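You operate a simulated robot arm through the tools that you are given. There is no shell and no other tool. Be economical: measure what you need, move in short steps, check, and stop when the job is done.

Carry out the task below with a simulated robot arm. There is one attempt and no reset: what you move stays moved.

Task
Dust the long patch on the end rail and wax it.
Fine: use the white pad and put it back; slide the cover to the oil size and back over the wax; leave the short patch.
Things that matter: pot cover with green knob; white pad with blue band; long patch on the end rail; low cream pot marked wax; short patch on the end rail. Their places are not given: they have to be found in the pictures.

Only the result counts: the job must be done as asked and must still hold three seconds after the hand-in. Knocking over, shifting, dropping, spilling or breaking anything else fails it. A push-on lid holds only when it is set on centred and level and pressed home; a screw cap is set on level and turned clockwise until tight.

Robot
A 6-joint arm with a two-finger parallel gripper, fixed in place. Base frame: the origin is at the foot of the arm, x ahead of it, y to its left, z up. Units: m, rad, N and s.
With the tool pointing down near the work surface it reaches from about 0.24 to 0.64 m from the base axis. Its first joint turns from -1.152 to 1.152 rad. Payload 2.7 kg.
The TCP is the grasp point between the finger pads, 0.023 m short of the fingertips. In the tool frame z runs along the fingers and y along their closing line. The gripper opens to 0.094 m. The fingers are 0.038 m wide and 0.01 m thick; the gripper's body (0.054 by 0.096 m) begins 0.039 m behind the TCP.
Orientation is that of the tool frame in the base frame, as [roll, pitch, yaw] about the fixed x, y, z axes, in that order (R = Rz(yaw) Ry(pitch) Rx(roll)). With the fingers straight down and closing along the base's y, the tool's x points along the base's -x, its y along +y and its z along -z.

Tools
- The arm moves only by the tool play_rows. Its argument "moves" is a list of rows, each an object of numbers (a shift or turn left out is 0, a gripper value left out holds the last): "gripper": the opening in per cent of the stroke, from 0 (shut) to 100 (fully open); "tx", "ty", "tz": the shift along the tool's x, y, z in units of 100 mm (1.0 is 100 mm); "rx", "ry", "rz": the turn, a rotation vector about the tool's x, y, z in units of 45 degrees (1.0 is 45 degrees). In form: [{"gripper": .., "tx": .., "ty": .., "tz": .., "rx": .., "ry": .., "rz": ..}, ...]. A call has 1 to 20 rows; each row is the pose to reach, as a shift and turn from the pose commanded when the call began, along the tool's axes at that moment. A call with a number of a shift or a turn outside -1 to 1 is refused whole. A row lasts 0.2 s, in which the tool goes at most 0.05 m and 0.15 rad; a call with a longer step from one row to the next is refused whole, and so is a gripper value outside its range. A pose out of reach is approached as far as the arm can. The call stops where the force on the tool passes 40 N (or 10 N more than at its start, if that is more) or the arm is blocked; 0.2 s more then pass. The fingers move at their own pace (about 0.045 m/s each) and stop on an object; they squeeze with about 27 N. The grip force told is the motor's: it shows also when the fingers shut on nothing. Time passes only in rows, and 0.2 s behind the last, so rows that repeat a pose let the fingers close. The reply holds the time, the measured pose of the TCP, the force on the tool along the base axes, the opening and the grip force, in the units named above and with some noise.
- Cameras (640 x 400 px; columns grow to the right, rows downward): "scene" is fixed at [0.0901, -0.4479, 1.4059]; the picture's right is [0.60, -0.80, 0.00], its down [-0.45, -0.33, -0.83] and it looks along [0.66, 0.49, -0.56] (base axes); focal length 376 px, centre (320, 200). "wrist" rides on the gripper at [-0.039, 0, -0.044] in the tool frame; the picture's right is [0.00, -1.00, 0.00], its down [0.97, 0.00, -0.24] and it looks along [0.24, 0.00, 0.97] (tool axes); focal length 218 px, centre (320, 200).
- camera(camera): a new picture of that camera. No time passes.
- point_at(camera, pixels): there is no depth. For up to 12 entries [column, row, z] of the newest picture of that camera ("zoom" is the newest enlarged one), the place [x, y] in the base frame at which the ray of that pixel passes the height z, good to about 0.002 m. No time passes.
- close_up(camera, box): a new picture of the part [left, top, right, bottom] of that camera's present view, enlarged. No time passes.
- job_done(): hands the job in; it is judged then, once.

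Work in short steps. Measure before you move; look again where a grasp or a placing could have gone wrong, and mend it. You have 80 turns and 34 pictures in all, those below and enlarged ones among them. Open the gripper and draw the arm clear of the work before you hand the job in, unless the task says otherwise; then end with one line.

The tools are called as name(argument=value, ...) on one line, values as JSON. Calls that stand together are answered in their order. play_rows: Moves the arm, as the interface text tells. Its arguments: {"type":"object","properties":{"moves":{"type":"array"}},"required":["moves"]} The other tools are called the same way: camera (camera) takes a picture; point_at (camera, pixels) gives the place at which the rays of pixels pass given heights; close_up (camera, box) takes an enlarged picture of a part of a camera's view; job_done () hands the job in.

At the start:

```text
time: 0.0
ee_pos: [0.3955, -0.0289, 1.0552]
ee_rot: [-3.141, 0.001, -3.14]
contact_force: [0.3, 0.0, 0.2]
grip_width: 0.094
grip_force: 0.0
```

scene: 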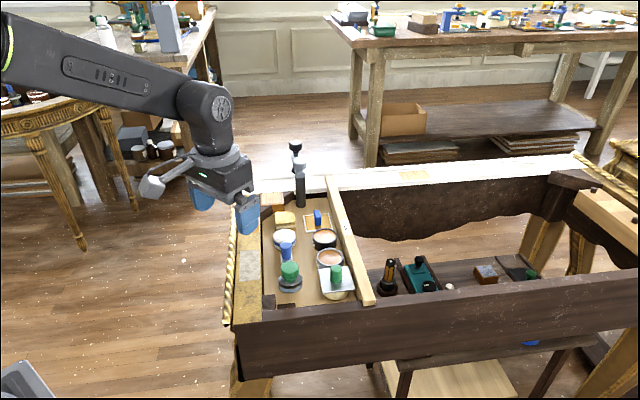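
wrist: 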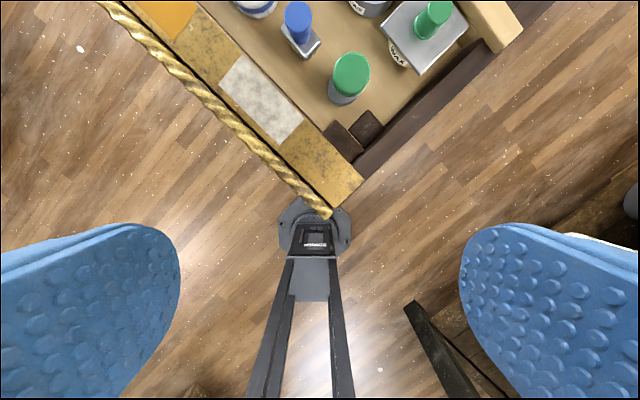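

I start by enlarging the work area of the scene view around columns 220-380, rows 130-310, where the pots, pads and rail are.

close_up(camera="scene", box=[220, 180, 380, 310])

close_up(camera="wrist", box=[120, 0, 540, 220])

```text
3.08 times, centred on (300, 245) of scene
```

zoom: 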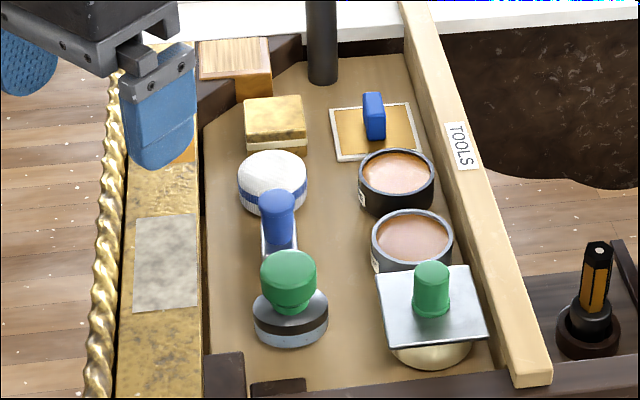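

```text
1.52 times, centred on (330, 110) of wrist
```

zoom: 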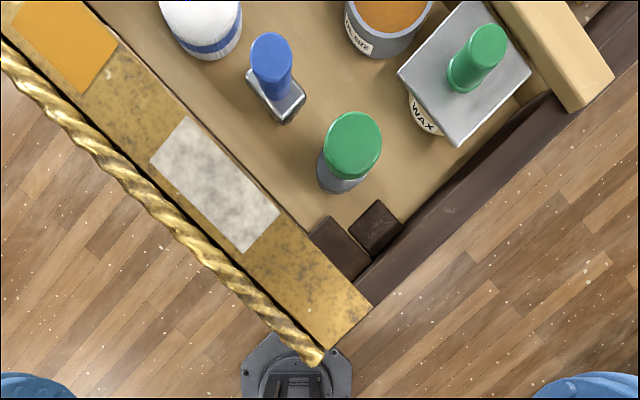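

The grey patch, gold sponge, white pad with blue band, green-knobbed plate on the wax pot are visible. I locate key points at assumed heights from the wrist zoom.

point_at(camera="zoom", pixels=[[188, 116, 0.8], [280, 212, 0.8], [240, 250, 0.8], [150, 160, 0.8], [118, 40, 0.8], [80, 92, 0.8], [372, 306, 0.8], [315, 365, 0.8], [205, 10, 0.85], [350, 135, 0.85], [480, 50, 0.88], [450, 140, 0.85]])

camera(camera="wrist")

```text
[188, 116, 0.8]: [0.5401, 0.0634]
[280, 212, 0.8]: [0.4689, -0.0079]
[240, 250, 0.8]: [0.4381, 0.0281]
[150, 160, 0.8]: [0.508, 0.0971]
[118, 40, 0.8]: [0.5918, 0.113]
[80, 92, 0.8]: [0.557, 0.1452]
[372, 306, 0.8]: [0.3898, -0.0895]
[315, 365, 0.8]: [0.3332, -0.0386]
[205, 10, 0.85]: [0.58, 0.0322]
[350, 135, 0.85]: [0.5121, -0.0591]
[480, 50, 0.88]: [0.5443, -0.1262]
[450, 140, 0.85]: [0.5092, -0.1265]
```

```text
29 pictures are left
```

wrist: 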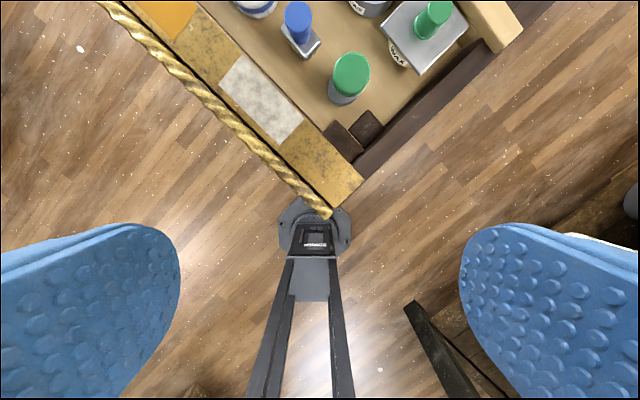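

The work frame is turned by about 45°. I rise, move forward and turn the tool -45° about its z so the wrist picture aligns with the rail.

play_rows(moves=[{"gripper": 100, "tx": -0.2, "tz": -0.1, "rz": -0.166}, {"tx": -0.4, "tz": -0.2, "rz": -0.333}, {"tx": -0.6, "tz": -0.3, "rz": -0.5}, {"tx": -0.8, "tz": -0.4, "rz": -0.666}, {"tx": -1.0, "tz": -0.5, "rz": -0.833}, {"tx": -1.0, "tz": -0.6, "rz": -1.0}, {"tx": -1.0, "tz": -0.6, "rz": -1.0}])

camera(camera="wrist")

```text
time: 1.6
ee_pos: [0.4944, -0.0305, 1.1139]
ee_rot: [-3.142, 0.001, -2.354]
contact_force: [0.0, -0.2, 0.5]
grip_width: 0.094
grip_force: 0.0
```

```text
28 pictures are left
```

wrist: 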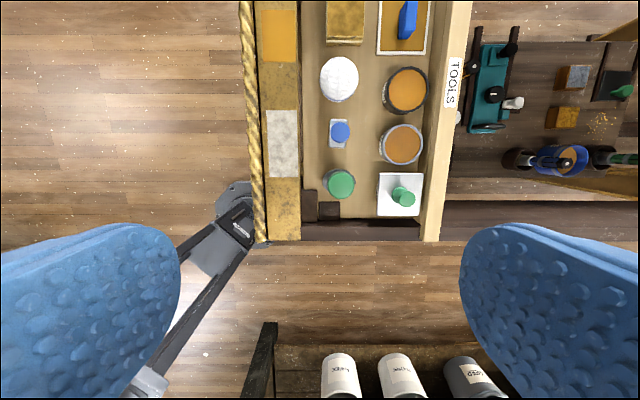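

The picture shows the grey patch at (283,144) and an orange one at (279,36). I shift 80 mm further along the rail (tool -x) and look again.

play_rows(moves=[{"tx": -0.3}, {"tx": -0.6}, {"tx": -0.9}, {"tx": -0.9}])

camera(camera="wrist")

close_up(camera="wrist", box=[230, 20, 480, 280])

```text
time: 2.6
ee_pos: [0.5577, 0.0339, 1.1174]
ee_rot: [-3.141, 0.001, -2.357]
contact_force: [0.5, 0.1, -0.2]
grip_width: 0.0938
grip_force: 0.1
```

```text
27 pictures are left
```

wrist: 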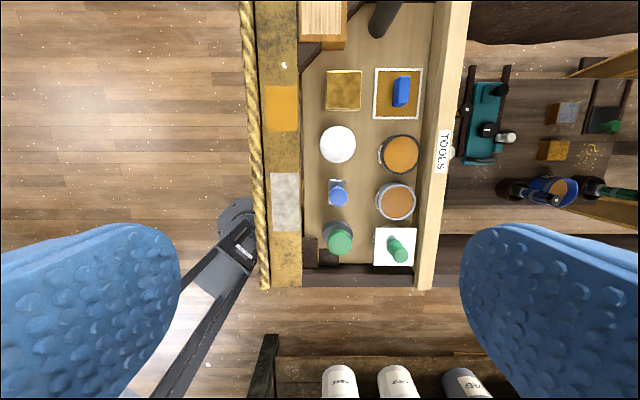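

```text
1.54 times, centred on (355, 150) of wrist
```

zoom: 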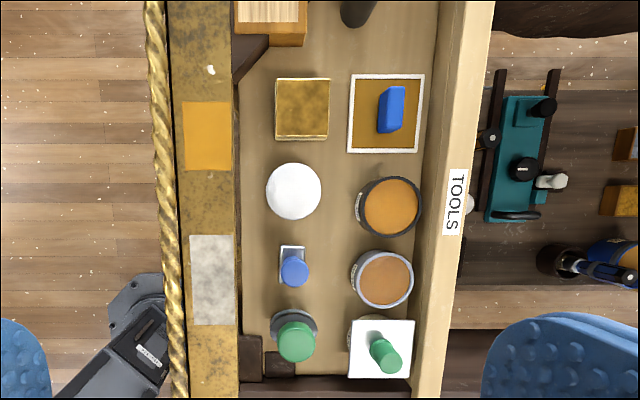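

Long patch is the grey one (rows 235-325 in zoom), short the orange one. To get heights I take rays from both cameras at two heights.

point_at(camera="zoom", pixels=[[190, 237, 0.8], [233, 237, 0.8], [235, 323, 0.8], [193, 325, 0.8], [184, 103, 0.8], [231, 170, 0.8], [350, 322, 0.85], [413, 322, 0.85], [410, 379, 0.85], [349, 377, 0.85], [293, 190, 0.85], [382, 277, 0.85]])

point_at(camera="scene", pixels=[[240.3, 250.9, 0.8], [260.7, 249.3, 0.8], [260.4, 279.5, 0.8], [239, 281.4, 0.8], [318.2, 268.4, 0.85], [348.7, 266.1, 0.85], [355.5, 291.8, 0.85], [322, 294.4, 0.85], [284.4, 235.9, 0.85], [329.9, 257, 0.85]])

point_at(camera="scene", pixels=[[240.3, 250.9, 0.85], [260.7, 249.3, 0.85], [260.4, 279.5, 0.85], [239, 281.4, 0.85], [318.2, 268.4, 0.8], [348.7, 266.1, 0.8], [355.5, 291.8, 0.8], [322, 294.4, 0.8], [284.4, 235.9, 0.8], [329.9, 257, 0.8]])

point_at(camera="zoom", pixels=[[190, 237, 0.85], [233, 237, 0.85], [235, 323, 0.85], [193, 325, 0.85], [184, 103, 0.85], [231, 170, 0.85], [350, 322, 0.8], [413, 322, 0.8], [410, 379, 0.8], [349, 377, 0.8], [293, 190, 0.8], [382, 277, 0.8]])

```text
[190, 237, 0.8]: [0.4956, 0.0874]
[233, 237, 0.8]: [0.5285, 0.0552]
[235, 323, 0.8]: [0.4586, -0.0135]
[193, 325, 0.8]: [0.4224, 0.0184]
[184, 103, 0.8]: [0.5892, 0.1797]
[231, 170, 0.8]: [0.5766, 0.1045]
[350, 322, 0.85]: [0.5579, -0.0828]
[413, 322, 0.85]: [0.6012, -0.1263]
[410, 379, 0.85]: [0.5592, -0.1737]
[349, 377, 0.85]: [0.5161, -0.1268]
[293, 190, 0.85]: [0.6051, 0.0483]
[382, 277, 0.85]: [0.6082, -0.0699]
```

```text
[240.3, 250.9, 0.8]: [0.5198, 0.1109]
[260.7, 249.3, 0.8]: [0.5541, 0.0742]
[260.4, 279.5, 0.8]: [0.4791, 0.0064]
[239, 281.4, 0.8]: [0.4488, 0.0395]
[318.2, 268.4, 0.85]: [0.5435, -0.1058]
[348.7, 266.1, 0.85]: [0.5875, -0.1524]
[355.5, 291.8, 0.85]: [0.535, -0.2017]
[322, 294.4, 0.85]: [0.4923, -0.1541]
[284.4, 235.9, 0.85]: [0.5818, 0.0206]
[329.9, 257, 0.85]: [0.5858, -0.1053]
```

```text
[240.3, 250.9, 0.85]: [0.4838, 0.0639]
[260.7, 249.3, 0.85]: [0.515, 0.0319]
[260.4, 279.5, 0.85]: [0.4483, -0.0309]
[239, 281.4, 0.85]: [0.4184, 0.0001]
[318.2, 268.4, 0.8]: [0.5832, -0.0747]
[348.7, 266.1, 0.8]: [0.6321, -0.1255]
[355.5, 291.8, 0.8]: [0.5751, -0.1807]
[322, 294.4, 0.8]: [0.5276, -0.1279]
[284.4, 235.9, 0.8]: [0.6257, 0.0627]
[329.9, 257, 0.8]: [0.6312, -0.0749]
```

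```text
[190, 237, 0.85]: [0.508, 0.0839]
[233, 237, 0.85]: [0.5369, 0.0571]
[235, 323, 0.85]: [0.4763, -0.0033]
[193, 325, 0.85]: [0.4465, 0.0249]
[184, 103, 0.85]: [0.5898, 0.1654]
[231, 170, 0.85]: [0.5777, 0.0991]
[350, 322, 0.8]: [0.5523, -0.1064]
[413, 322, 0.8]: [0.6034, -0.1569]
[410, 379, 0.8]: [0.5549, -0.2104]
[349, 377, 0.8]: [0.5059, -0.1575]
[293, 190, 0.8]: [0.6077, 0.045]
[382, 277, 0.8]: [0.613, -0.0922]
```

Triangulated: rail surface z≈0.823, long patch centre ≈(0.484,0.039), 93×43 mm; cover plate top z≈0.829, centre ≈(0.557,-0.140); oil size pot ≈(0.611,-0.083); pad ≈(0.607,0.046). I move toward above the cover with the gripper half shut.

play_rows(moves=[{"gripper": 45, "tx": 0.25, "ty": -0.25, "tz": 0.1}, {"tx": 0.5, "ty": -0.5, "tz": 0.2}, {"tx": 0.75, "ty": -0.75, "tz": 0.35}, {"tx": 1.0, "ty": -1.0, "tz": 0.5}, {"tx": 1.0, "ty": -1.0, "tz": 0.5}])

play_rows(moves=[{"tx": 0.12, "ty": -0.11, "tz": 0.3}, {"tx": 0.237, "ty": -0.223, "tz": 0.6}, {"tx": 0.237, "ty": -0.223, "tz": 0.97}, {"tx": 0.237, "ty": -0.223, "tz": 0.97}])

camera(camera="wrist")

close_up(camera="scene", box=[230, 190, 370, 310])

```text
time: 3.8
ee_pos: [0.5592, -0.1077, 1.0658]
ee_rot: [3.141, 0.0, -2.355]
contact_force: [-0.1, 0.0, 0.1]
grip_width: 0.0421
grip_force: 0.1
```

```text
time: 4.8
ee_pos: [0.5575, -0.1413, 0.9685]
ee_rot: [3.141, -0.001, -2.357]
contact_force: [0.4, 0.7, 0.7]
grip_width: 0.0424
grip_force: 0.1
```

```text
25 pictures are left
```

wrist: 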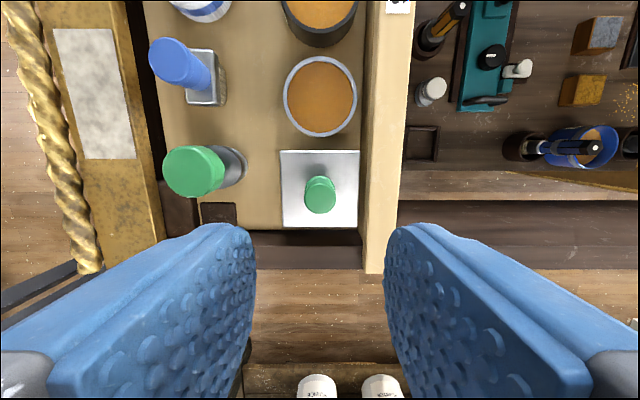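

```text
3.33 times, centred on (300, 250) of scene
```

zoom: 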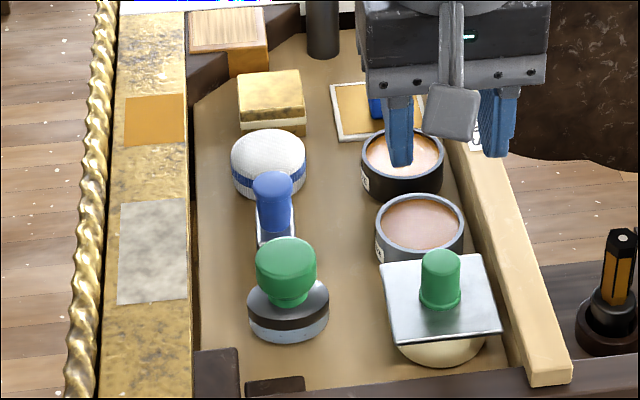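

Plate spans columns 280-360, rows 150-228 with the knob at (320,195), centred in columns. I measure the plate and knob from this closer view.

point_at(camera="wrist", pixels=[[280, 151, 0.829], [360, 151, 0.829], [358, 228, 0.829], [284, 227, 0.829], [320, 200, 0.86], [304, 200, 0.86], [336, 200, 0.86], [320, 95, 0.82], [284, 97, 0.82], [357, 97, 0.82], [320, 134, 0.82], [320, 57, 0.82]])

point_at(camera="zoom", pixels=[[440, 260, 0.86], [440, 260, 0.83], [440, 302, 0.83], [419, 225, 0.82], [441, 361, 0.8], [441, 361, 0.793]])

```text
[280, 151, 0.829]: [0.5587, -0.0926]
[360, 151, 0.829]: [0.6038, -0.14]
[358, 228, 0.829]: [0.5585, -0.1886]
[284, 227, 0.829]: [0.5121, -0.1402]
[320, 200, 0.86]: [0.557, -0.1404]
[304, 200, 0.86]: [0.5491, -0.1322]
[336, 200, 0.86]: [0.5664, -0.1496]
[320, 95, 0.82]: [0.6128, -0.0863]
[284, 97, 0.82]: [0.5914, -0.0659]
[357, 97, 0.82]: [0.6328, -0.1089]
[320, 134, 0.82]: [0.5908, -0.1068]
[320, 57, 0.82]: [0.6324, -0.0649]
```

```text
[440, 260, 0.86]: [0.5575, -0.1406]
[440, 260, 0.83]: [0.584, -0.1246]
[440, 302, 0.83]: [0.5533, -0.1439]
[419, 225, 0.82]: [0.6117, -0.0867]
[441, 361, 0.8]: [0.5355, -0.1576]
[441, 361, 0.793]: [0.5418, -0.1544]
```

Both views agree: knob centre (0.557,-0.1405), top z≈0.86, plate top 0.829; oil size pot centre (0.612,-0.0865), rim ≈0.821. I descend around the knob to TCP z≈0.855 and close.

play_rows(moves=[{"gripper": 45, "tz": 0.3}, {"tz": 0.6}, {"tz": 0.8}, {"tz": 0.8}])

play_rows(moves=[{"gripper": 45, "tz": 0.15}, {"tz": 0.32}, {"tz": 0.32}, {"gripper": 0, "tz": 0.32}, {"gripper": 0, "tz": 0.32}, {"gripper": 0, "tz": 0.32}])

```text
time: 5.8
ee_pos: [0.5572, -0.1413, 0.8864]
ee_rot: [3.141, -0.001, -2.355]
contact_force: [0.6, -0.2, 0.3]
grip_width: 0.0424
grip_force: 0.1
```

```text
time: 7.2
ee_pos: [0.5589, -0.1396, 0.8556]
ee_rot: [-3.138, 0.002, -2.356]
contact_force: [14.5, -10.8, -6.1]
grip_width: 0.0233
grip_force: 45.4
```

Grip at 23.3 mm on the knob. I lift 2 mm and check.

play_rows(moves=[{"gripper": 0, "tz": -0.01}, {"tz": -0.02}, {"tz": -0.02}])

```text
time: 7.8
ee_pos: [0.5586, -0.1403, 0.8557]
ee_rot: [-3.137, 0.002, -2.355]
contact_force: [12.0, -2.7, -8.2]
grip_width: 0.0234
grip_force: 45.6
stopped in row 3: the force on the tool passed its limit (the readings are from after the stop); the commanded pose is now the measured one
```

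The cover did not lift (z stayed 0.8557), so it is likely captured on a slide. I slide it gently 15 mm toward the oil size pot (tool -x).

play_rows(moves=[{"gripper": 0, "tx": -0.05}, {"tx": -0.1}, {"tx": -0.15}, {"tx": -0.15}])

```text
time: 8.8
ee_pos: [0.569, -0.1298, 0.8546]
ee_rot: [-3.137, 0.001, -2.356]
contact_force: [14.4, -14.7, -13.5]
grip_width: 0.0232
grip_force: 44.9
```

It slides. Side force ~20 N along (1,-1) and -13 N in z, so I ease 1.5 mm to that side and slightly down while sliding on.

play_rows(moves=[{"gripper": 0, "ty": -0.015, "tz": 0.005}, {"tx": -0.05, "ty": -0.015, "tz": 0.005}, {"tx": -0.1, "ty": -0.015, "tz": 0.005}, {"tx": -0.1, "ty": -0.015, "tz": 0.005}])

```text
time: 9.8
ee_pos: [0.5773, -0.1214, 0.8553]
ee_rot: [-3.137, 0.001, -2.355]
contact_force: [5.5, -5.6, -3.1]
grip_width: 0.0231
grip_force: 45.4
```

Forces are down. I continue the remaining ~49 mm.

play_rows(moves=[{"gripper": 0, "tx": -0.08, "ty": -0.005, "tz": 0.002}, {"tx": -0.16, "ty": -0.005}, {"tx": -0.24, "ty": -0.005}, {"tx": -0.32, "ty": -0.005}, {"tx": -0.4, "ty": -0.005}, {"tx": -0.48, "ty": -0.005}, {"tx": -0.48, "ty": -0.005}])

close_up(camera="scene", box=[230, 190, 370, 310])

```text
time: 11.4
ee_pos: [0.6117, -0.0881, 0.8556]
ee_rot: [-3.138, 0.001, -2.357]
contact_force: [-8.0, 9.0, 1.9]
grip_width: 0.0234
grip_force: 45.1
```

```text
3.33 times, centred on (300, 250) of scene
```

zoom: 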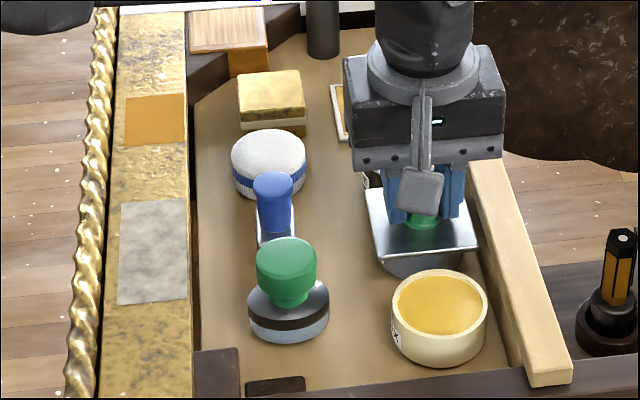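

The cover is over the oil size and the wax is open. I release to 45 % and rise.

play_rows(moves=[{"gripper": 45}, {"gripper": 45}, {"gripper": 45}, {"tz": -0.2}, {"tz": -0.5}, {"tz": -0.9}, {"tz": -1.0}, {"tz": -1.0}])

camera(camera="wrist")

```text
time: 13.2
ee_pos: [0.6147, -0.0878, 0.9562]
ee_rot: [-3.139, 0.0, -2.356]
contact_force: [0.2, -1.2, 0.4]
grip_width: 0.0419
grip_force: 0.0
```

```text
22 pictures are left
```

wrist: 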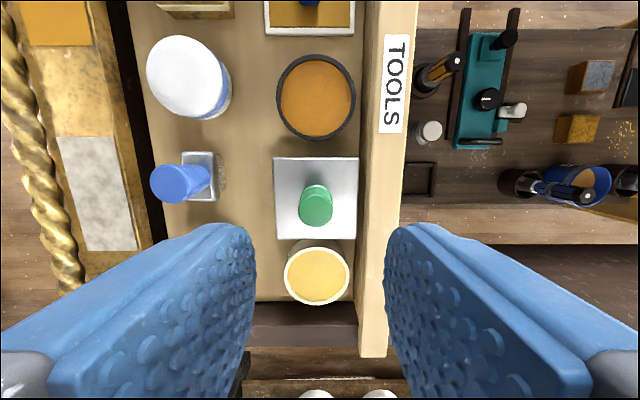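

Wax pot opening is at (317,276). Now I go above the pad (about 89 mm along tool -x, 100 mm along tool +y), opening the gripper.

play_rows(moves=[{"gripper": 90, "tx": -0.3, "ty": 0.33}, {"tx": -0.6, "ty": 0.66}, {"tx": -0.89, "ty": 0.99}, {"tx": -0.89, "ty": 0.99}])

camera(camera="wrist")

close_up(camera="scene", box=[240, 190, 350, 300])

```text
time: 14.2
ee_pos: [0.6038, 0.0456, 0.9525]
ee_rot: [-3.138, 0.002, -2.358]
contact_force: [-0.4, 0.2, 0.1]
grip_width: 0.0845
grip_force: 0.0
```

```text
21 pictures are left
```

wrist: 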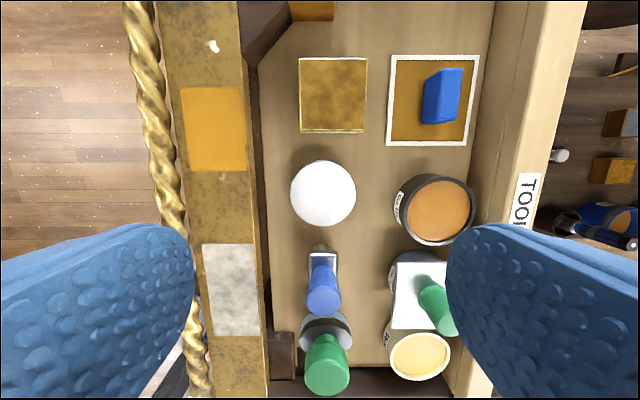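

```text
3.64 times, centred on (295, 245) of scene
```

zoom: 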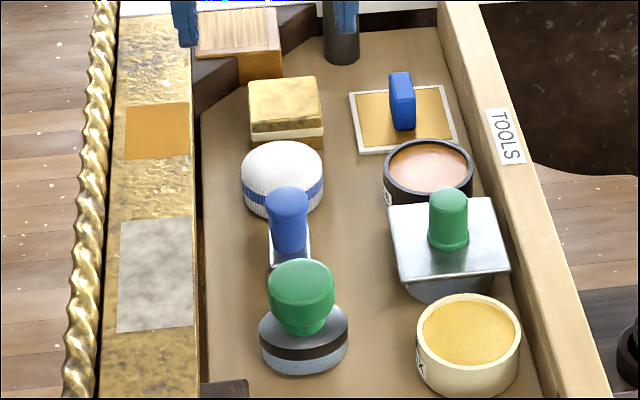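

The pad shows at (323,193) here. I measure pad edges, its bottom, the wax pot rim and the tray floor.

point_at(camera="wrist", pixels=[[291, 194, 0.81], [356, 194, 0.81], [323, 160, 0.81], [323, 226, 0.81], [323, 193, 0.825], [387, 350, 0.82], [450, 350, 0.82], [261, 190, 0.826], [323, 250, 0.82], [323, 132, 0.82]])

point_at(camera="zoom", pixels=[[241, 183, 0.81], [323, 183, 0.81], [282, 165, 0.825], [282, 215, 0.793], [468, 332, 0.82], [416, 332, 0.82], [521, 332, 0.82], [468, 397, 0.793], [468, 293, 0.82], [468, 370, 0.82], [468, 307, 0.815], [289, 195, 0.86]])

```text
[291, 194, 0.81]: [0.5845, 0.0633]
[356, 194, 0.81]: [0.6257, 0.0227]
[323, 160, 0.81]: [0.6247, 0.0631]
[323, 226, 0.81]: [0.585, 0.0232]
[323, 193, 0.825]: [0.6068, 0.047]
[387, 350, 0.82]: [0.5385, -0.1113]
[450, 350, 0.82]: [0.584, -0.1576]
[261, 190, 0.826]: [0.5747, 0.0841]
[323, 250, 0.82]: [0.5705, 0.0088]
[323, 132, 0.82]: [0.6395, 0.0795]
```

```text
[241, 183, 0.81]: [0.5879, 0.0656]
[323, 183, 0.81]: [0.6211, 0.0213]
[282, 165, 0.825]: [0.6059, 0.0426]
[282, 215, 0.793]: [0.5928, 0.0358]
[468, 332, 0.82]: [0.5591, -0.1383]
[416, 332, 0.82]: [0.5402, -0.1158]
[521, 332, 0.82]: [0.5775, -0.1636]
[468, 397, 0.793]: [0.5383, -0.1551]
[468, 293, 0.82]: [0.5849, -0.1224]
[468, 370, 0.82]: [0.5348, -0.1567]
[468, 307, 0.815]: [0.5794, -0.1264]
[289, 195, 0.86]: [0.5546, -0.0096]
```

Pad centre ≈(0.605,0.043), diameter ≈56 mm; rail wall is 50 mm to its side, so I narrow the gripper to 74 % and descend in two steps.

play_rows(moves=[{"gripper": 74, "tx": 0.01, "ty": -0.027, "tz": 0.1}, {"tx": 0.01, "ty": -0.027, "tz": 0.4}, {"tx": 0.01, "ty": -0.027, "tz": 0.8}, {"tx": 0.01, "ty": -0.027, "tz": 0.8}])

camera(camera="wrist")

```text
time: 15.2
ee_pos: [0.6049, 0.0425, 0.8752]
ee_rot: [-3.138, 0.002, -2.356]
contact_force: [0.2, -0.1, 0.2]
grip_width: 0.0695
grip_force: 0.0
```

```text
19 pictures are left
```

wrist: 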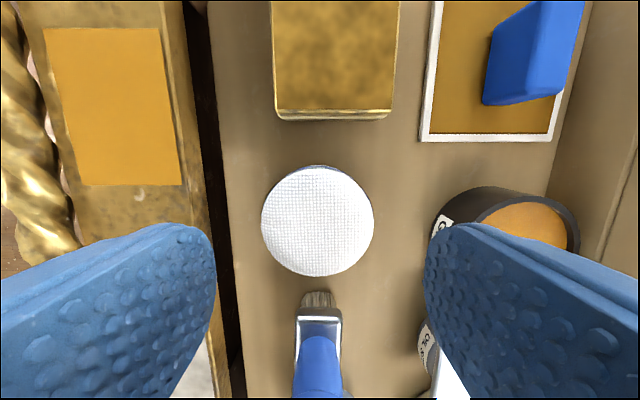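

The pad is centred at column 318 between the fingers. I lower to TCP z≈0.829 and close.

play_rows(moves=[{"gripper": 74, "tz": 0.2}, {"tz": 0.4}, {"tz": 0.46}, {"tz": 0.46}, {"gripper": 0, "tz": 0.46}, {"tz": 0.46}, {"tz": 0.46}, {"tz": 0.46}])

```text
time: 17.1
ee_pos: [0.6035, 0.0413, 0.8294]
ee_rot: [-3.138, 0.002, -2.356]
contact_force: [0.2, -0.4, -0.2]
grip_width: 0.0518
grip_force: 27.1
```

Gripped at 51.8 mm. I lift 80 mm and look.

play_rows(moves=[{"gripper": 0, "tz": -0.1}, {"tz": -0.3}, {"tz": -0.6}, {"tz": -0.8}, {"tz": -0.8}])

close_up(camera="scene", box=[220, 150, 350, 300])

```text
time: 18.2
ee_pos: [0.6068, 0.0418, 0.9091]
ee_rot: [-3.139, 0.002, -2.355]
contact_force: [0.6, -0.1, -0.5]
grip_width: 0.0517
grip_force: 27.4
```

```text
2.67 times, centred on (285, 225) of scene
```

zoom: 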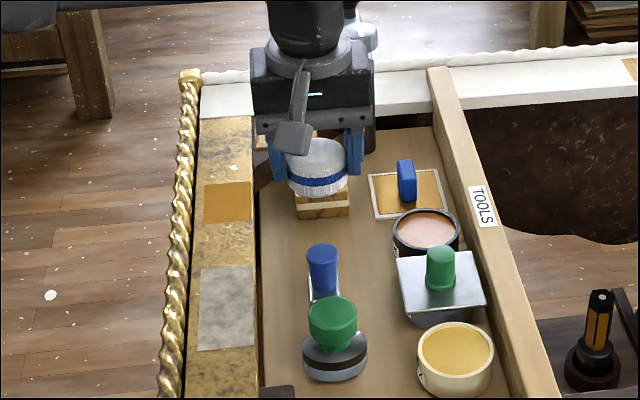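

The pad is held level with its body below the fingertips. I verify the patch corners at z≈0.824 before wiping.

point_at(camera="zoom", pixels=[[201, 269, 0.824], [253, 264, 0.824], [252, 347, 0.824], [198, 352, 0.824], [205, 223, 0.824], [252, 221, 0.824], [188, 300, 0.83], [178, 300, 0.83], [318, 195, 0.87], [318, 150, 0.9]])

play_rows(moves=[{"gripper": 0, "tx": 0.15, "ty": 0.2}, {"tx": 0.3, "ty": 0.41}, {"tx": 0.44, "ty": 0.61}, {"tx": 0.584, "ty": 0.813}, {"tx": 0.584, "ty": 0.813}])

close_up(camera="scene", box=[200, 180, 330, 310])

```text
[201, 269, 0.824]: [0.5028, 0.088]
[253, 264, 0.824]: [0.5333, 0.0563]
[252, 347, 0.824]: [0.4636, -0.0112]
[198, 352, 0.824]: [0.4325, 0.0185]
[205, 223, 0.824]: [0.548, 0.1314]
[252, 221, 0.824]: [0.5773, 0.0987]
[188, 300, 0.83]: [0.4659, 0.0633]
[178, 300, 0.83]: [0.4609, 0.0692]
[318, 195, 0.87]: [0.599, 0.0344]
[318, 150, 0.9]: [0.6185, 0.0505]
```

```text
time: 19.4
ee_pos: [0.5062, 0.0595, 0.9057]
ee_rot: [-3.139, 0.003, -2.357]
contact_force: [0.0, 0.0, -0.7]
grip_width: 0.0516
grip_force: 26.8
```

```text
3.08 times, centred on (265, 245) of scene
```

zoom: 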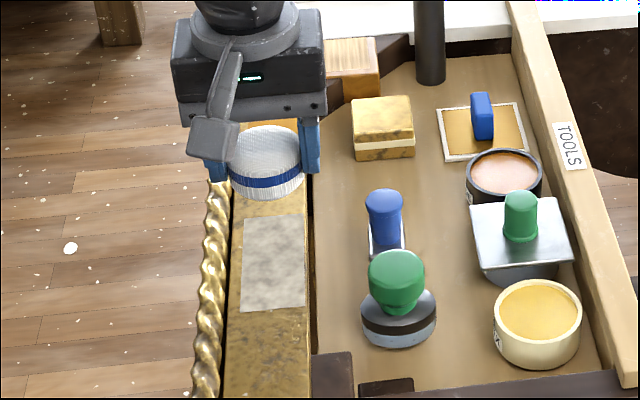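

Patch centre (0.483,0.038) confirmed. The rope moulding is only ~30 mm from the patch axis, where a finger would hang, so I turn the tool 90° (fingers along the rail) before wiping.

play_rows(moves=[{"gripper": 0, "rz": 0.17}, {"rz": 0.34}, {"rz": 0.51}, {"rz": 0.68}, {"rz": 0.85}, {"rz": 1.0}, {"rz": 1.0}])

play_rows(moves=[{"gripper": 0, "rz": 0.17}, {"rz": 0.34}, {"rz": 0.51}, {"rz": 0.68}, {"rz": 0.85}, {"rz": 1.0}, {"rz": 1.0}])

camera(camera="wrist")

```text
time: 21.1
ee_pos: [0.5059, 0.0552, 0.9093]
ee_rot: [3.142, 0.004, 3.141]
contact_force: [-0.6, -0.2, -0.6]
grip_width: 0.0516
grip_force: 27.0
```

```text
time: 22.6
ee_pos: [0.5076, 0.058, 0.91]
ee_rot: [3.139, 0.003, 2.354]
contact_force: [-0.2, 0.6, -0.3]
grip_width: 0.0516
grip_force: 27.1
```

```text
16 pictures are left
```

wrist: 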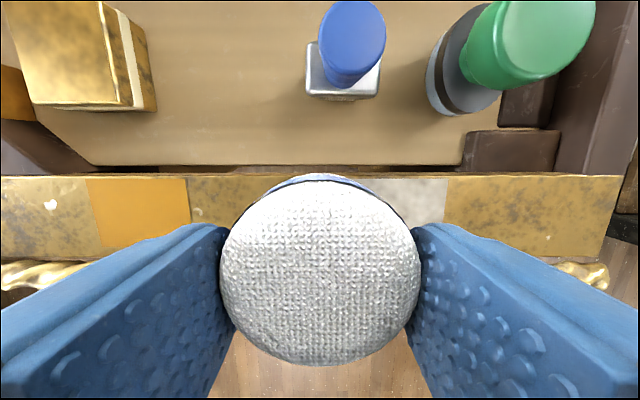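

The tool is turned, pad over the upper half of the patch. I lower in small steps toward contact (expected TCP z≈0.855).

play_rows(moves=[{"gripper": 0, "tz": 0.2}, {"tz": 0.4}, {"tz": 0.48}, {"tz": 0.48}])

play_rows(moves=[{"gripper": 0, "tz": 0.02}, {"tz": 0.04}, {"tz": 0.06}, {"tz": 0.06}])

```text
time: 23.6
ee_pos: [0.5056, 0.0568, 0.8609]
ee_rot: [3.139, 0.004, 2.356]
contact_force: [0.9, 0.0, -0.8]
grip_width: 0.052
grip_force: 27.1
```

```text
time: 24.6
ee_pos: [0.5066, 0.0583, 0.8578]
ee_rot: [3.135, 0.007, 2.357]
contact_force: [-6.9, 1.7, 30.5]
grip_width: 0.0519
grip_force: 27.0
```

Contact: 30 N at z 0.858. I ease 2.5 mm off and check.

play_rows(moves=[{"gripper": 0, "tz": -0.025}, {"tz": -0.025}])

```text
time: 25.2
ee_pos: [0.5057, 0.0571, 0.8577]
ee_rot: [3.14, 0.005, 2.356]
contact_force: [6.5, 0.5, 10.6]
grip_width: 0.0521
grip_force: 27.8
```

10.6 N is a good pressure. I stroke along the patch (tool y) to both ends, there and back.

play_rows(moves=[{"gripper": 0, "ty": 0.1}, {"ty": 0.0}, {"ty": -0.12}, {"ty": -0.24}, {"ty": -0.36}, {"ty": -0.48}, {"ty": -0.6}, {"ty": -0.72}, {"ty": -0.72}, {"ty": -0.6}, {"ty": -0.48}, {"ty": -0.36}, {"ty": -0.24}, {"ty": -0.12}, {"ty": 0.0}, {"ty": 0.1}, {"ty": 0.1}])

```text
time: 28.9
ee_pos: [0.5125, 0.0657, 0.8577]
ee_rot: [3.14, 0.002, 2.356]
contact_force: [-4.3, -6.3, 17.6]
grip_width: 0.0518
grip_force: 26.8
```

The stroke went through with light force. I lift 50 mm, and view the patch.

play_rows(moves=[{"gripper": 0, "tz": -0.2, "ty": 0.0}, {"tz": -0.5}, {"tz": -0.6}, {"tz": -0.6}])

close_up(camera="scene", box=[200, 180, 380, 310])

```text
time: 29.9
ee_pos: [0.5144, 0.064, 0.9172]
ee_rot: [3.141, 0.003, 2.356]
contact_force: [0.1, 1.0, -1.3]
grip_width: 0.0517
grip_force: 26.7
```

```text
3.08 times, centred on (290, 245) of scene
```

zoom: 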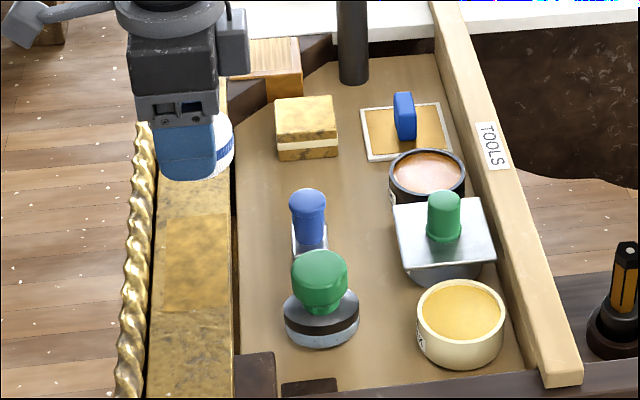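

The dust is gone from the long patch. Before dipping, I check heights of green knob, tan rail and wax rim for clearance.

point_at(camera="wrist", pixels=[[548, 35, 0.85], [548, 35, 0.88], [354, 30, 0.85], [354, 30, 0.88]])

point_at(camera="zoom", pixels=[[320, 262, 0.85], [320, 262, 0.88], [309, 200, 0.85], [309, 200, 0.88], [461, 313, 0.82], [505, 325, 0.82], [417, 318, 0.82], [461, 280, 0.82], [461, 346, 0.82]])

```text
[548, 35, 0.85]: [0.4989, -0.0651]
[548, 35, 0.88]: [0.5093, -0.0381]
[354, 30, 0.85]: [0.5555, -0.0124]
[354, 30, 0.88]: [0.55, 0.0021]
```

```text
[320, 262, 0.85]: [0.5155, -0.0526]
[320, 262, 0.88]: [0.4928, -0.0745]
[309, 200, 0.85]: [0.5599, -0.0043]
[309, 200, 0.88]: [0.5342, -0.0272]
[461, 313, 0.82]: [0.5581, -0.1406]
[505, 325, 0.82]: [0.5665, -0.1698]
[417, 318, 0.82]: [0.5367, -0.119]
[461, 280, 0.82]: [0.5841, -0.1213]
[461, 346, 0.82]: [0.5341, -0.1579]
```

Knob tops are ~0.86, so travelling at z≈0.94 is clear. I carry the pad above the wax pot in two moves.

play_rows(moves=[{"gripper": 0, "tx": -0.1, "tz": -0.15}, {"tx": -0.35, "ty": -0.25, "tz": -0.25}, {"tx": -0.65, "ty": -0.5, "tz": -0.25}, {"tx": -0.85, "ty": -0.75, "tz": -0.25}, {"tx": -1.0, "ty": -1.0, "tz": -0.25}, {"tx": -1.0, "ty": -1.0, "tz": -0.25}])

play_rows(moves=[{"gripper": 0, "tx": -0.25, "ty": -0.05}, {"tx": -0.5, "ty": -0.1}, {"tx": -0.734, "ty": -0.124}, {"tx": -0.734, "ty": -0.124}, {"tx": -0.734, "ty": -0.124}])

close_up(camera="scene", box=[250, 180, 410, 310])

camera(camera="wrist")

```text
time: 31.2
ee_pos: [0.513, -0.0795, 0.9414]
ee_rot: [3.139, 0.004, 2.357]
contact_force: [-0.3, -0.2, 0.2]
grip_width: 0.0518
grip_force: 27.0
```

```text
time: 32.5
ee_pos: [0.5564, -0.1387, 0.9418]
ee_rot: [3.141, 0.004, 2.355]
contact_force: [-0.2, 0.2, 0.0]
grip_width: 0.0518
grip_force: 27.1
```

```text
3.08 times, centred on (330, 245) of scene
```

zoom: 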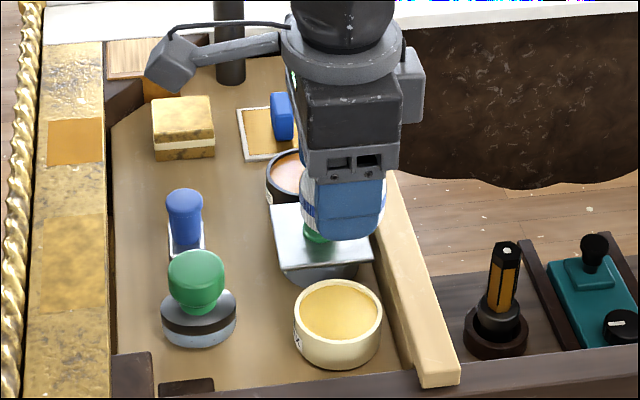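

```text
13 pictures are left
```

wrist: 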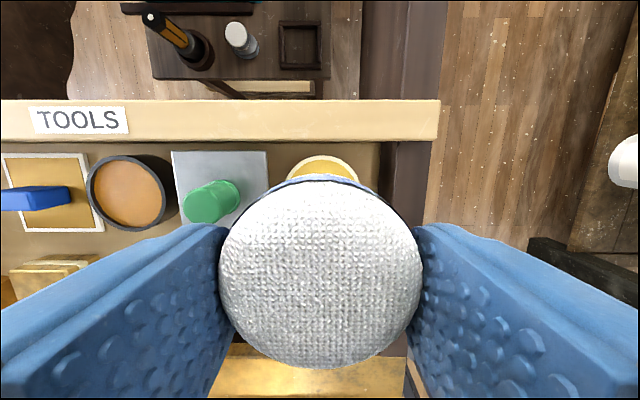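

Fingers straddle along the rail direction; cover plate edge is ~5 mm beyond the finger. I check the pot centre from this view.

point_at(camera="wrist", pixels=[[322, 155, 0.821], [288, 172, 0.821], [359, 175, 0.821], [267, 185, 0.829], [400, 180, 0.82]])

point_at(camera="zoom", pixels=[[294, 313, 0.821], [382, 315, 0.821], [338, 280, 0.821], [339, 347, 0.821], [338, 314, 0.821], [300, 313, 0.815], [378, 315, 0.815], [371, 259, 0.829], [284, 270, 0.829]])

```text
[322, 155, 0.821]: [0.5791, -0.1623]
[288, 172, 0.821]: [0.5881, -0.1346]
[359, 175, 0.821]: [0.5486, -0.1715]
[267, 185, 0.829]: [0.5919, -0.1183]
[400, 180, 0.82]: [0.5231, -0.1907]
```

```text
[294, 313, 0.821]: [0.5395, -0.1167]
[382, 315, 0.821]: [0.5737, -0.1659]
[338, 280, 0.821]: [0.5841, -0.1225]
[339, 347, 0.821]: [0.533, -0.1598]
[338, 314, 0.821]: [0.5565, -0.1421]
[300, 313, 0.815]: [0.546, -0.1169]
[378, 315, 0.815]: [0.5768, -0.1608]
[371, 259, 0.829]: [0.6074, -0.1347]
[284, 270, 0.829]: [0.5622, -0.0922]
```

Pot centre (0.5575,-0.141); plate edge 39 mm away toward +u and finger outside at 36 mm, so I bias 3 mm away from the plate and descend to TCP z≈0.865.

play_rows(moves=[{"gripper": 0, "ty": -0.03, "tz": 0.3}, {"ty": -0.03, "tz": 0.6}, {"ty": -0.03, "tz": 0.77}, {"ty": -0.03, "tz": 0.77}])

play_rows(moves=[{"gripper": 0, "tz": 0.03}, {"tz": 0.06}, {"tz": 0.08}, {"tz": 0.08}])

```text
time: 33.5
ee_pos: [0.5526, -0.142, 0.8667]
ee_rot: [3.141, 0.006, 2.355]
contact_force: [0.3, -0.5, -0.1]
grip_width: 0.0517
grip_force: 27.1
```

```text
time: 34.5
ee_pos: [0.5539, -0.1401, 0.8579]
ee_rot: [3.141, 0.003, 2.357]
contact_force: [0.0, 1.0, 0.3]
grip_width: 0.0514
grip_force: 27.3
```

No contact yet at z 0.858. I go down in 2 mm steps, short of the plate height for the fingertips.

play_rows(moves=[{"gripper": 0, "tz": 0.015}, {"tz": 0.03}, {"tz": 0.03}])

close_up(camera="scene", box=[270, 220, 390, 300])

```text
time: 35.2
ee_pos: [0.5546, -0.1391, 0.8556]
ee_rot: [3.141, 0.006, 2.356]
contact_force: [-3.3, 0.0, 7.2]
grip_width: 0.0516
grip_force: 27.5
```

```text
5.00 times, centred on (330, 260) of scene
```

zoom: 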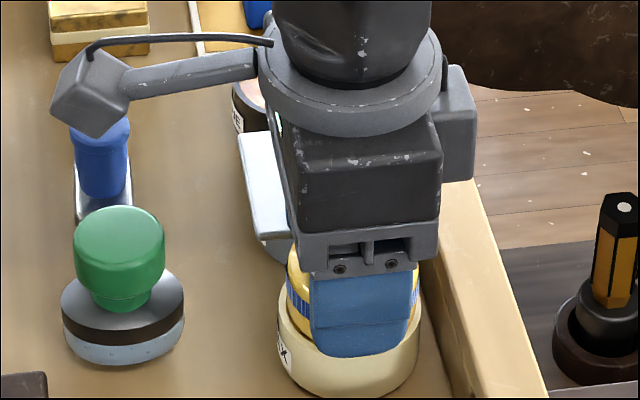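

The pad turned yellow: it is loaded with wax, with 7 N contact. I lift straight up and carry it back toward the patch at z≈0.945.

play_rows(moves=[{"gripper": 0, "tz": -0.1}, {"tz": -0.4}, {"tz": -0.8}, {"tz": -0.9}, {"tz": -0.9}])

play_rows(moves=[{"gripper": 0, "tx": 0.25, "ty": 0.25}, {"tx": 0.5, "ty": 0.5}, {"tx": 0.75, "ty": 0.75}, {"tx": 1.0, "ty": 1.0}, {"tx": 1.0, "ty": 1.0}])

play_rows(moves=[{"gripper": 0, "tx": 0.25, "ty": 0.02}, {"tx": 0.5, "ty": 0.04}, {"tx": 0.748, "ty": 0.047}, {"tx": 0.748, "ty": 0.047}])

play_rows(moves=[{"gripper": 0, "tz": 0.3}, {"tz": 0.6}, {"tz": 0.8}, {"tz": 0.8}])

```text
time: 36.5
ee_pos: [0.5536, -0.14, 0.9442]
ee_rot: [3.139, 0.003, 2.357]
contact_force: [-0.8, 0.7, -0.4]
grip_width: 0.0518
grip_force: 27.1
```

```text
time: 37.6
ee_pos: [0.5558, -0.0001, 0.9417]
ee_rot: [3.139, 0.004, 2.353]
contact_force: [0.2, -0.1, 0.5]
grip_width: 0.0519
grip_force: 27.3
```

```text
time: 38.6
ee_pos: [0.505, 0.0581, 0.9451]
ee_rot: [3.141, 0.004, 2.358]
contact_force: [-0.7, 0.3, -0.4]
grip_width: 0.0519
grip_force: 26.7
```

```text
time: 39.6
ee_pos: [0.5055, 0.0571, 0.8649]
ee_rot: [3.141, 0.003, 2.358]
contact_force: [1.1, -0.6, -0.8]
grip_width: 0.0516
grip_force: 27.3
```

Above the upper part of the patch at z 0.865. I lower about 7.5 mm to light contact.

play_rows(moves=[{"gripper": 0, "tz": 0.03}, {"tz": 0.055}, {"tz": 0.075}, {"tz": 0.075}])

```text
time: 40.6
ee_pos: [0.5049, 0.0577, 0.8575]
ee_rot: [3.138, 0.006, 2.355]
contact_force: [-0.9, 1.2, 6.1]
grip_width: 0.0518
grip_force: 26.4
```

Contact with 6 N; I press 0.5 mm more and stroke the length of the patch both ways.

play_rows(moves=[{"gripper": 0, "ty": 0.1, "tz": 0.006}, {"ty": 0.0, "tz": 0.006}, {"ty": -0.12, "tz": 0.006}, {"ty": -0.24, "tz": 0.006}, {"ty": -0.36, "tz": 0.006}, {"ty": -0.48, "tz": 0.006}, {"ty": -0.6, "tz": 0.006}, {"ty": -0.7, "tz": 0.006}, {"ty": -0.7, "tz": 0.006}, {"ty": -0.6, "tz": 0.006}, {"ty": -0.48, "tz": 0.006}, {"ty": -0.36, "tz": 0.006}, {"ty": -0.24, "tz": 0.006}, {"ty": -0.12, "tz": 0.006}, {"ty": 0.0, "tz": 0.006}, {"ty": 0.1, "tz": 0.006}, {"ty": 0.1, "tz": 0.006}])

play_rows(moves=[{"gripper": 0, "tz": -0.2}, {"tz": -0.5}, {"tz": -0.7}, {"tz": -0.7}])

close_up(camera="scene", box=[200, 180, 380, 310])

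```text
time: 44.2
ee_pos: [0.5122, 0.0641, 0.8573]
ee_rot: [3.14, 0.006, 2.355]
contact_force: [-7.8, -6.3, 26.3]
grip_width: 0.0516
grip_force: 27.2
```

```text
time: 45.2
ee_pos: [0.511, 0.0644, 0.9255]
ee_rot: [3.139, 0.002, 2.357]
contact_force: [0.3, -0.8, 0.2]
grip_width: 0.0518
grip_force: 26.5
```

```text
3.08 times, centred on (290, 245) of scene
```

zoom: 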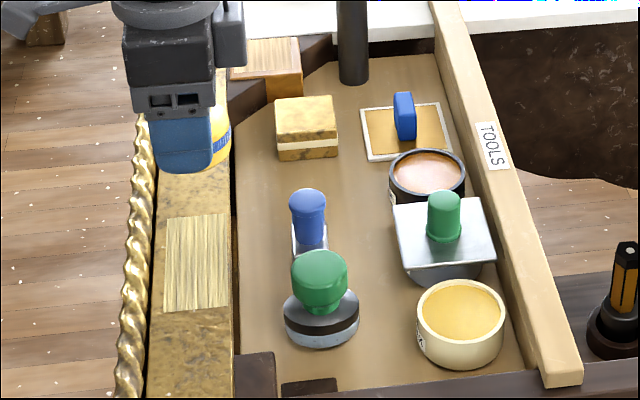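

The patch now shows the waxed texture over its full length. I turn the tool back -90° over the rail at safe height.

play_rows(moves=[{"gripper": 0, "tz": -0.1, "rz": -0.17}, {"tz": -0.2, "rz": -0.34}, {"tz": -0.2, "rz": -0.51}, {"tz": -0.2, "rz": -0.68}, {"tz": -0.2, "rz": -0.85}, {"tz": -0.2, "rz": -1.0}, {"tz": -0.2, "rz": -1.0}])

play_rows(moves=[{"gripper": 0, "rz": -0.17}, {"rz": -0.34}, {"rz": -0.51}, {"rz": -0.68}, {"rz": -0.85}, {"rz": -1.0}, {"rz": -1.0}])

```text
time: 46.9
ee_pos: [0.5127, 0.0644, 0.947]
ee_rot: [-3.139, 0.003, -3.141]
contact_force: [-0.1, -0.8, -0.1]
grip_width: 0.0517
grip_force: 27.0
```

```text
time: 48.5
ee_pos: [0.5122, 0.0633, 0.9467]
ee_rot: [-3.138, 0.003, -2.354]
contact_force: [0.3, 0.7, -0.3]
grip_width: 0.0517
grip_force: 27.0
```

Now I move to above the pad's original spot (TCP 0.604,0.042) and descend partway.

play_rows(moves=[{"gripper": 0, "tx": -0.17, "ty": -0.27}, {"tx": -0.34, "ty": -0.54}, {"tx": -0.499, "ty": -0.803}, {"tx": -0.499, "ty": -0.803}, {"tx": -0.499, "ty": -0.803, "tz": 0.4}, {"tx": -0.499, "ty": -0.803, "tz": 0.8}, {"tx": -0.499, "ty": -0.803, "tz": 0.8}])

```text
time: 50.0
ee_pos: [0.606, 0.0434, 0.8681]
ee_rot: [-3.136, 0.002, -2.356]
contact_force: [0.4, 0.1, 0.1]
grip_width: 0.0518
grip_force: 27.1
```

Close to the mark. I shift 1.5 mm back and lower to z≈0.832 in steps.

play_rows(moves=[{"gripper": 0, "tx": 0.015, "tz": 0.15}, {"tx": 0.015, "tz": 0.3}, {"tx": 0.015, "tz": 0.36}, {"tx": 0.015, "tz": 0.36}])

```text
time: 51.0
ee_pos: [0.6039, 0.044, 0.8321]
ee_rot: [-3.139, 0.001, -2.357]
contact_force: [-0.2, 0.5, -0.2]
grip_width: 0.0517
grip_force: 27.1
```

No contact yet; I go down another 2.5 mm in small steps.

play_rows(moves=[{"gripper": 0, "tz": 0.01}, {"tz": 0.02}, {"tz": 0.025}, {"tz": 0.025}])

```text
time: 52.0
ee_pos: [0.6043, 0.0413, 0.8293]
ee_rot: [-3.137, 0.003, -2.358]
contact_force: [0.9, -0.2, -0.1]
grip_width: 0.0517
grip_force: 27.2
```

Back at the original grasp height with no force; I go 1 mm further to find the floor.

play_rows(moves=[{"gripper": 0, "tz": 0.007}, {"tz": 0.012}, {"tz": 0.012}])

```text
time: 52.9
ee_pos: [0.6036, 0.0417, 0.8285]
ee_rot: [-3.137, 0.002, -2.357]
contact_force: [0.5, 1.0, 2.3]
grip_width: 0.0515
grip_force: 26.5
```

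Light contact (2.3 N): the pad rests. I open to 74 % and rise.

play_rows(moves=[{"gripper": 72}, {"gripper": 74}, {"gripper": 74}, {"gripper": 74}, {"tz": -0.2}, {"tz": -0.5}, {"tz": -0.9}, {"tz": -1.0}, {"tz": -1.0}])

close_up(camera="scene", box=[220, 170, 380, 310])

```text
time: 54.9
ee_pos: [0.6034, 0.0429, 0.9279]
ee_rot: [-3.137, 0.003, -2.357]
contact_force: [-0.3, 0.3, -0.1]
grip_width: 0.0696
grip_force: 0.0
```

```text
2.86 times, centred on (300, 240) of scene
```

zoom: 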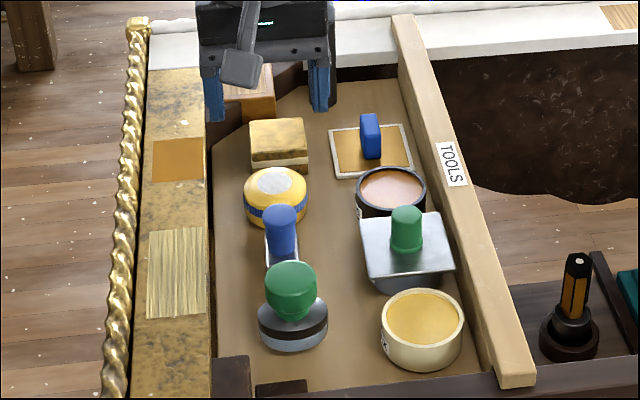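

The pad is back. Now I go above the cover knob (0.612,-0.088) with the gripper narrowed to 45 %.

play_rows(moves=[{"gripper": 45, "tx": 0.29, "ty": -0.33}, {"tx": 0.58, "ty": -0.66}, {"tx": 0.865, "ty": -0.981}, {"tx": 0.865, "ty": -0.981}, {"tx": 0.865, "ty": -0.981, "tz": 0.2}, {"tx": 0.865, "ty": -0.981, "tz": 0.2}])

camera(camera="wrist")

```text
time: 56.2
ee_pos: [0.6098, -0.0869, 0.9071]
ee_rot: [-3.139, 0.001, -2.357]
contact_force: [0.1, 0.5, 0.5]
grip_width: 0.0423
grip_force: 0.1
```

```text
9 pictures are left
```

wrist: 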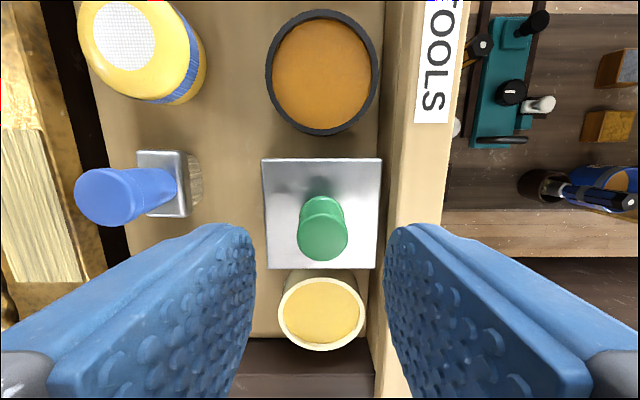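

Knob at (322,228), nearly centred. I descend 51 mm with a 1 mm side correction and close.

play_rows(moves=[{"gripper": 45, "ty": -0.012, "tx": 0.0, "tz": 0.2}, {"ty": -0.012, "tz": 0.4}, {"ty": -0.012, "tz": 0.515}, {"ty": -0.012, "tz": 0.515}, {"gripper": 0, "ty": -0.012, "tz": 0.515}, {"ty": -0.012, "tz": 0.515}, {"ty": -0.012, "tz": 0.515}])

```text
time: 57.9
ee_pos: [0.6123, -0.0865, 0.853]
ee_rot: [-3.141, 0.001, -2.355]
contact_force: [-18.0, 17.9, 6.5]
grip_width: 0.0232
grip_force: 44.8
```

Gripped. Side force 25 N toward -v, so I ease 1.8 mm that way and slide 20 mm back toward the wax.

play_rows(moves=[{"gripper": 0, "ty": 0.018, "tz": -0.007}, {"ty": 0.018, "tz": -0.007}, {"tx": 0.07, "ty": 0.018, "tz": -0.007}, {"tx": 0.14, "ty": 0.018, "tz": -0.007}, {"tx": 0.2, "ty": 0.018, "tz": -0.007}, {"tx": 0.2, "ty": 0.018, "tz": -0.007}])

```text
time: 59.2
ee_pos: [0.5955, -0.103, 0.8536]
ee_rot: [-3.137, 0.0, -2.358]
contact_force: [-1.7, 2.0, -15.3]
grip_width: 0.0233
grip_force: 45.1
```

Sliding well. I continue the remaining ~54 mm, easing 0.5 mm down.

play_rows(moves=[{"gripper": 0, "tx": 0.07, "tz": 0.006}, {"tx": 0.14, "tz": 0.006}, {"tx": 0.21, "tz": 0.006}, {"tx": 0.28, "tz": 0.006}, {"tx": 0.35, "tz": 0.006}, {"tx": 0.42, "tz": 0.006}, {"tx": 0.48, "tz": 0.006}, {"tx": 0.535, "tz": 0.006}, {"tx": 0.535, "tz": 0.006}])

```text
time: 61.2
ee_pos: [0.5595, -0.1393, 0.8552]
ee_rot: [-3.138, 0.002, -2.356]
contact_force: [1.9, 2.6, -19.6]
grip_width: 0.0232
grip_force: 45.3
```

About 1 mm short of the original position; I nudge 1 mm more and take a view before release.

play_rows(moves=[{"gripper": 0, "tx": 0.012, "tz": 0.007}, {"tx": 0.012, "tz": 0.007}, {"tx": 0.012, "tz": 0.007}])

close_up(camera="scene", box=[230, 190, 370, 310])

```text
time: 62.0
ee_pos: [0.5597, -0.1399, 0.8549]
ee_rot: [-3.137, 0.003, -2.354]
contact_force: [11.5, 10.6, -22.5]
grip_width: 0.0232
grip_force: 44.9
```

```text
3.33 times, centred on (300, 250) of scene
```

zoom: 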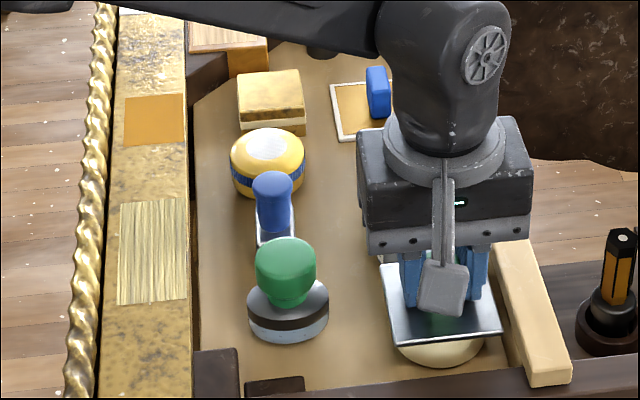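

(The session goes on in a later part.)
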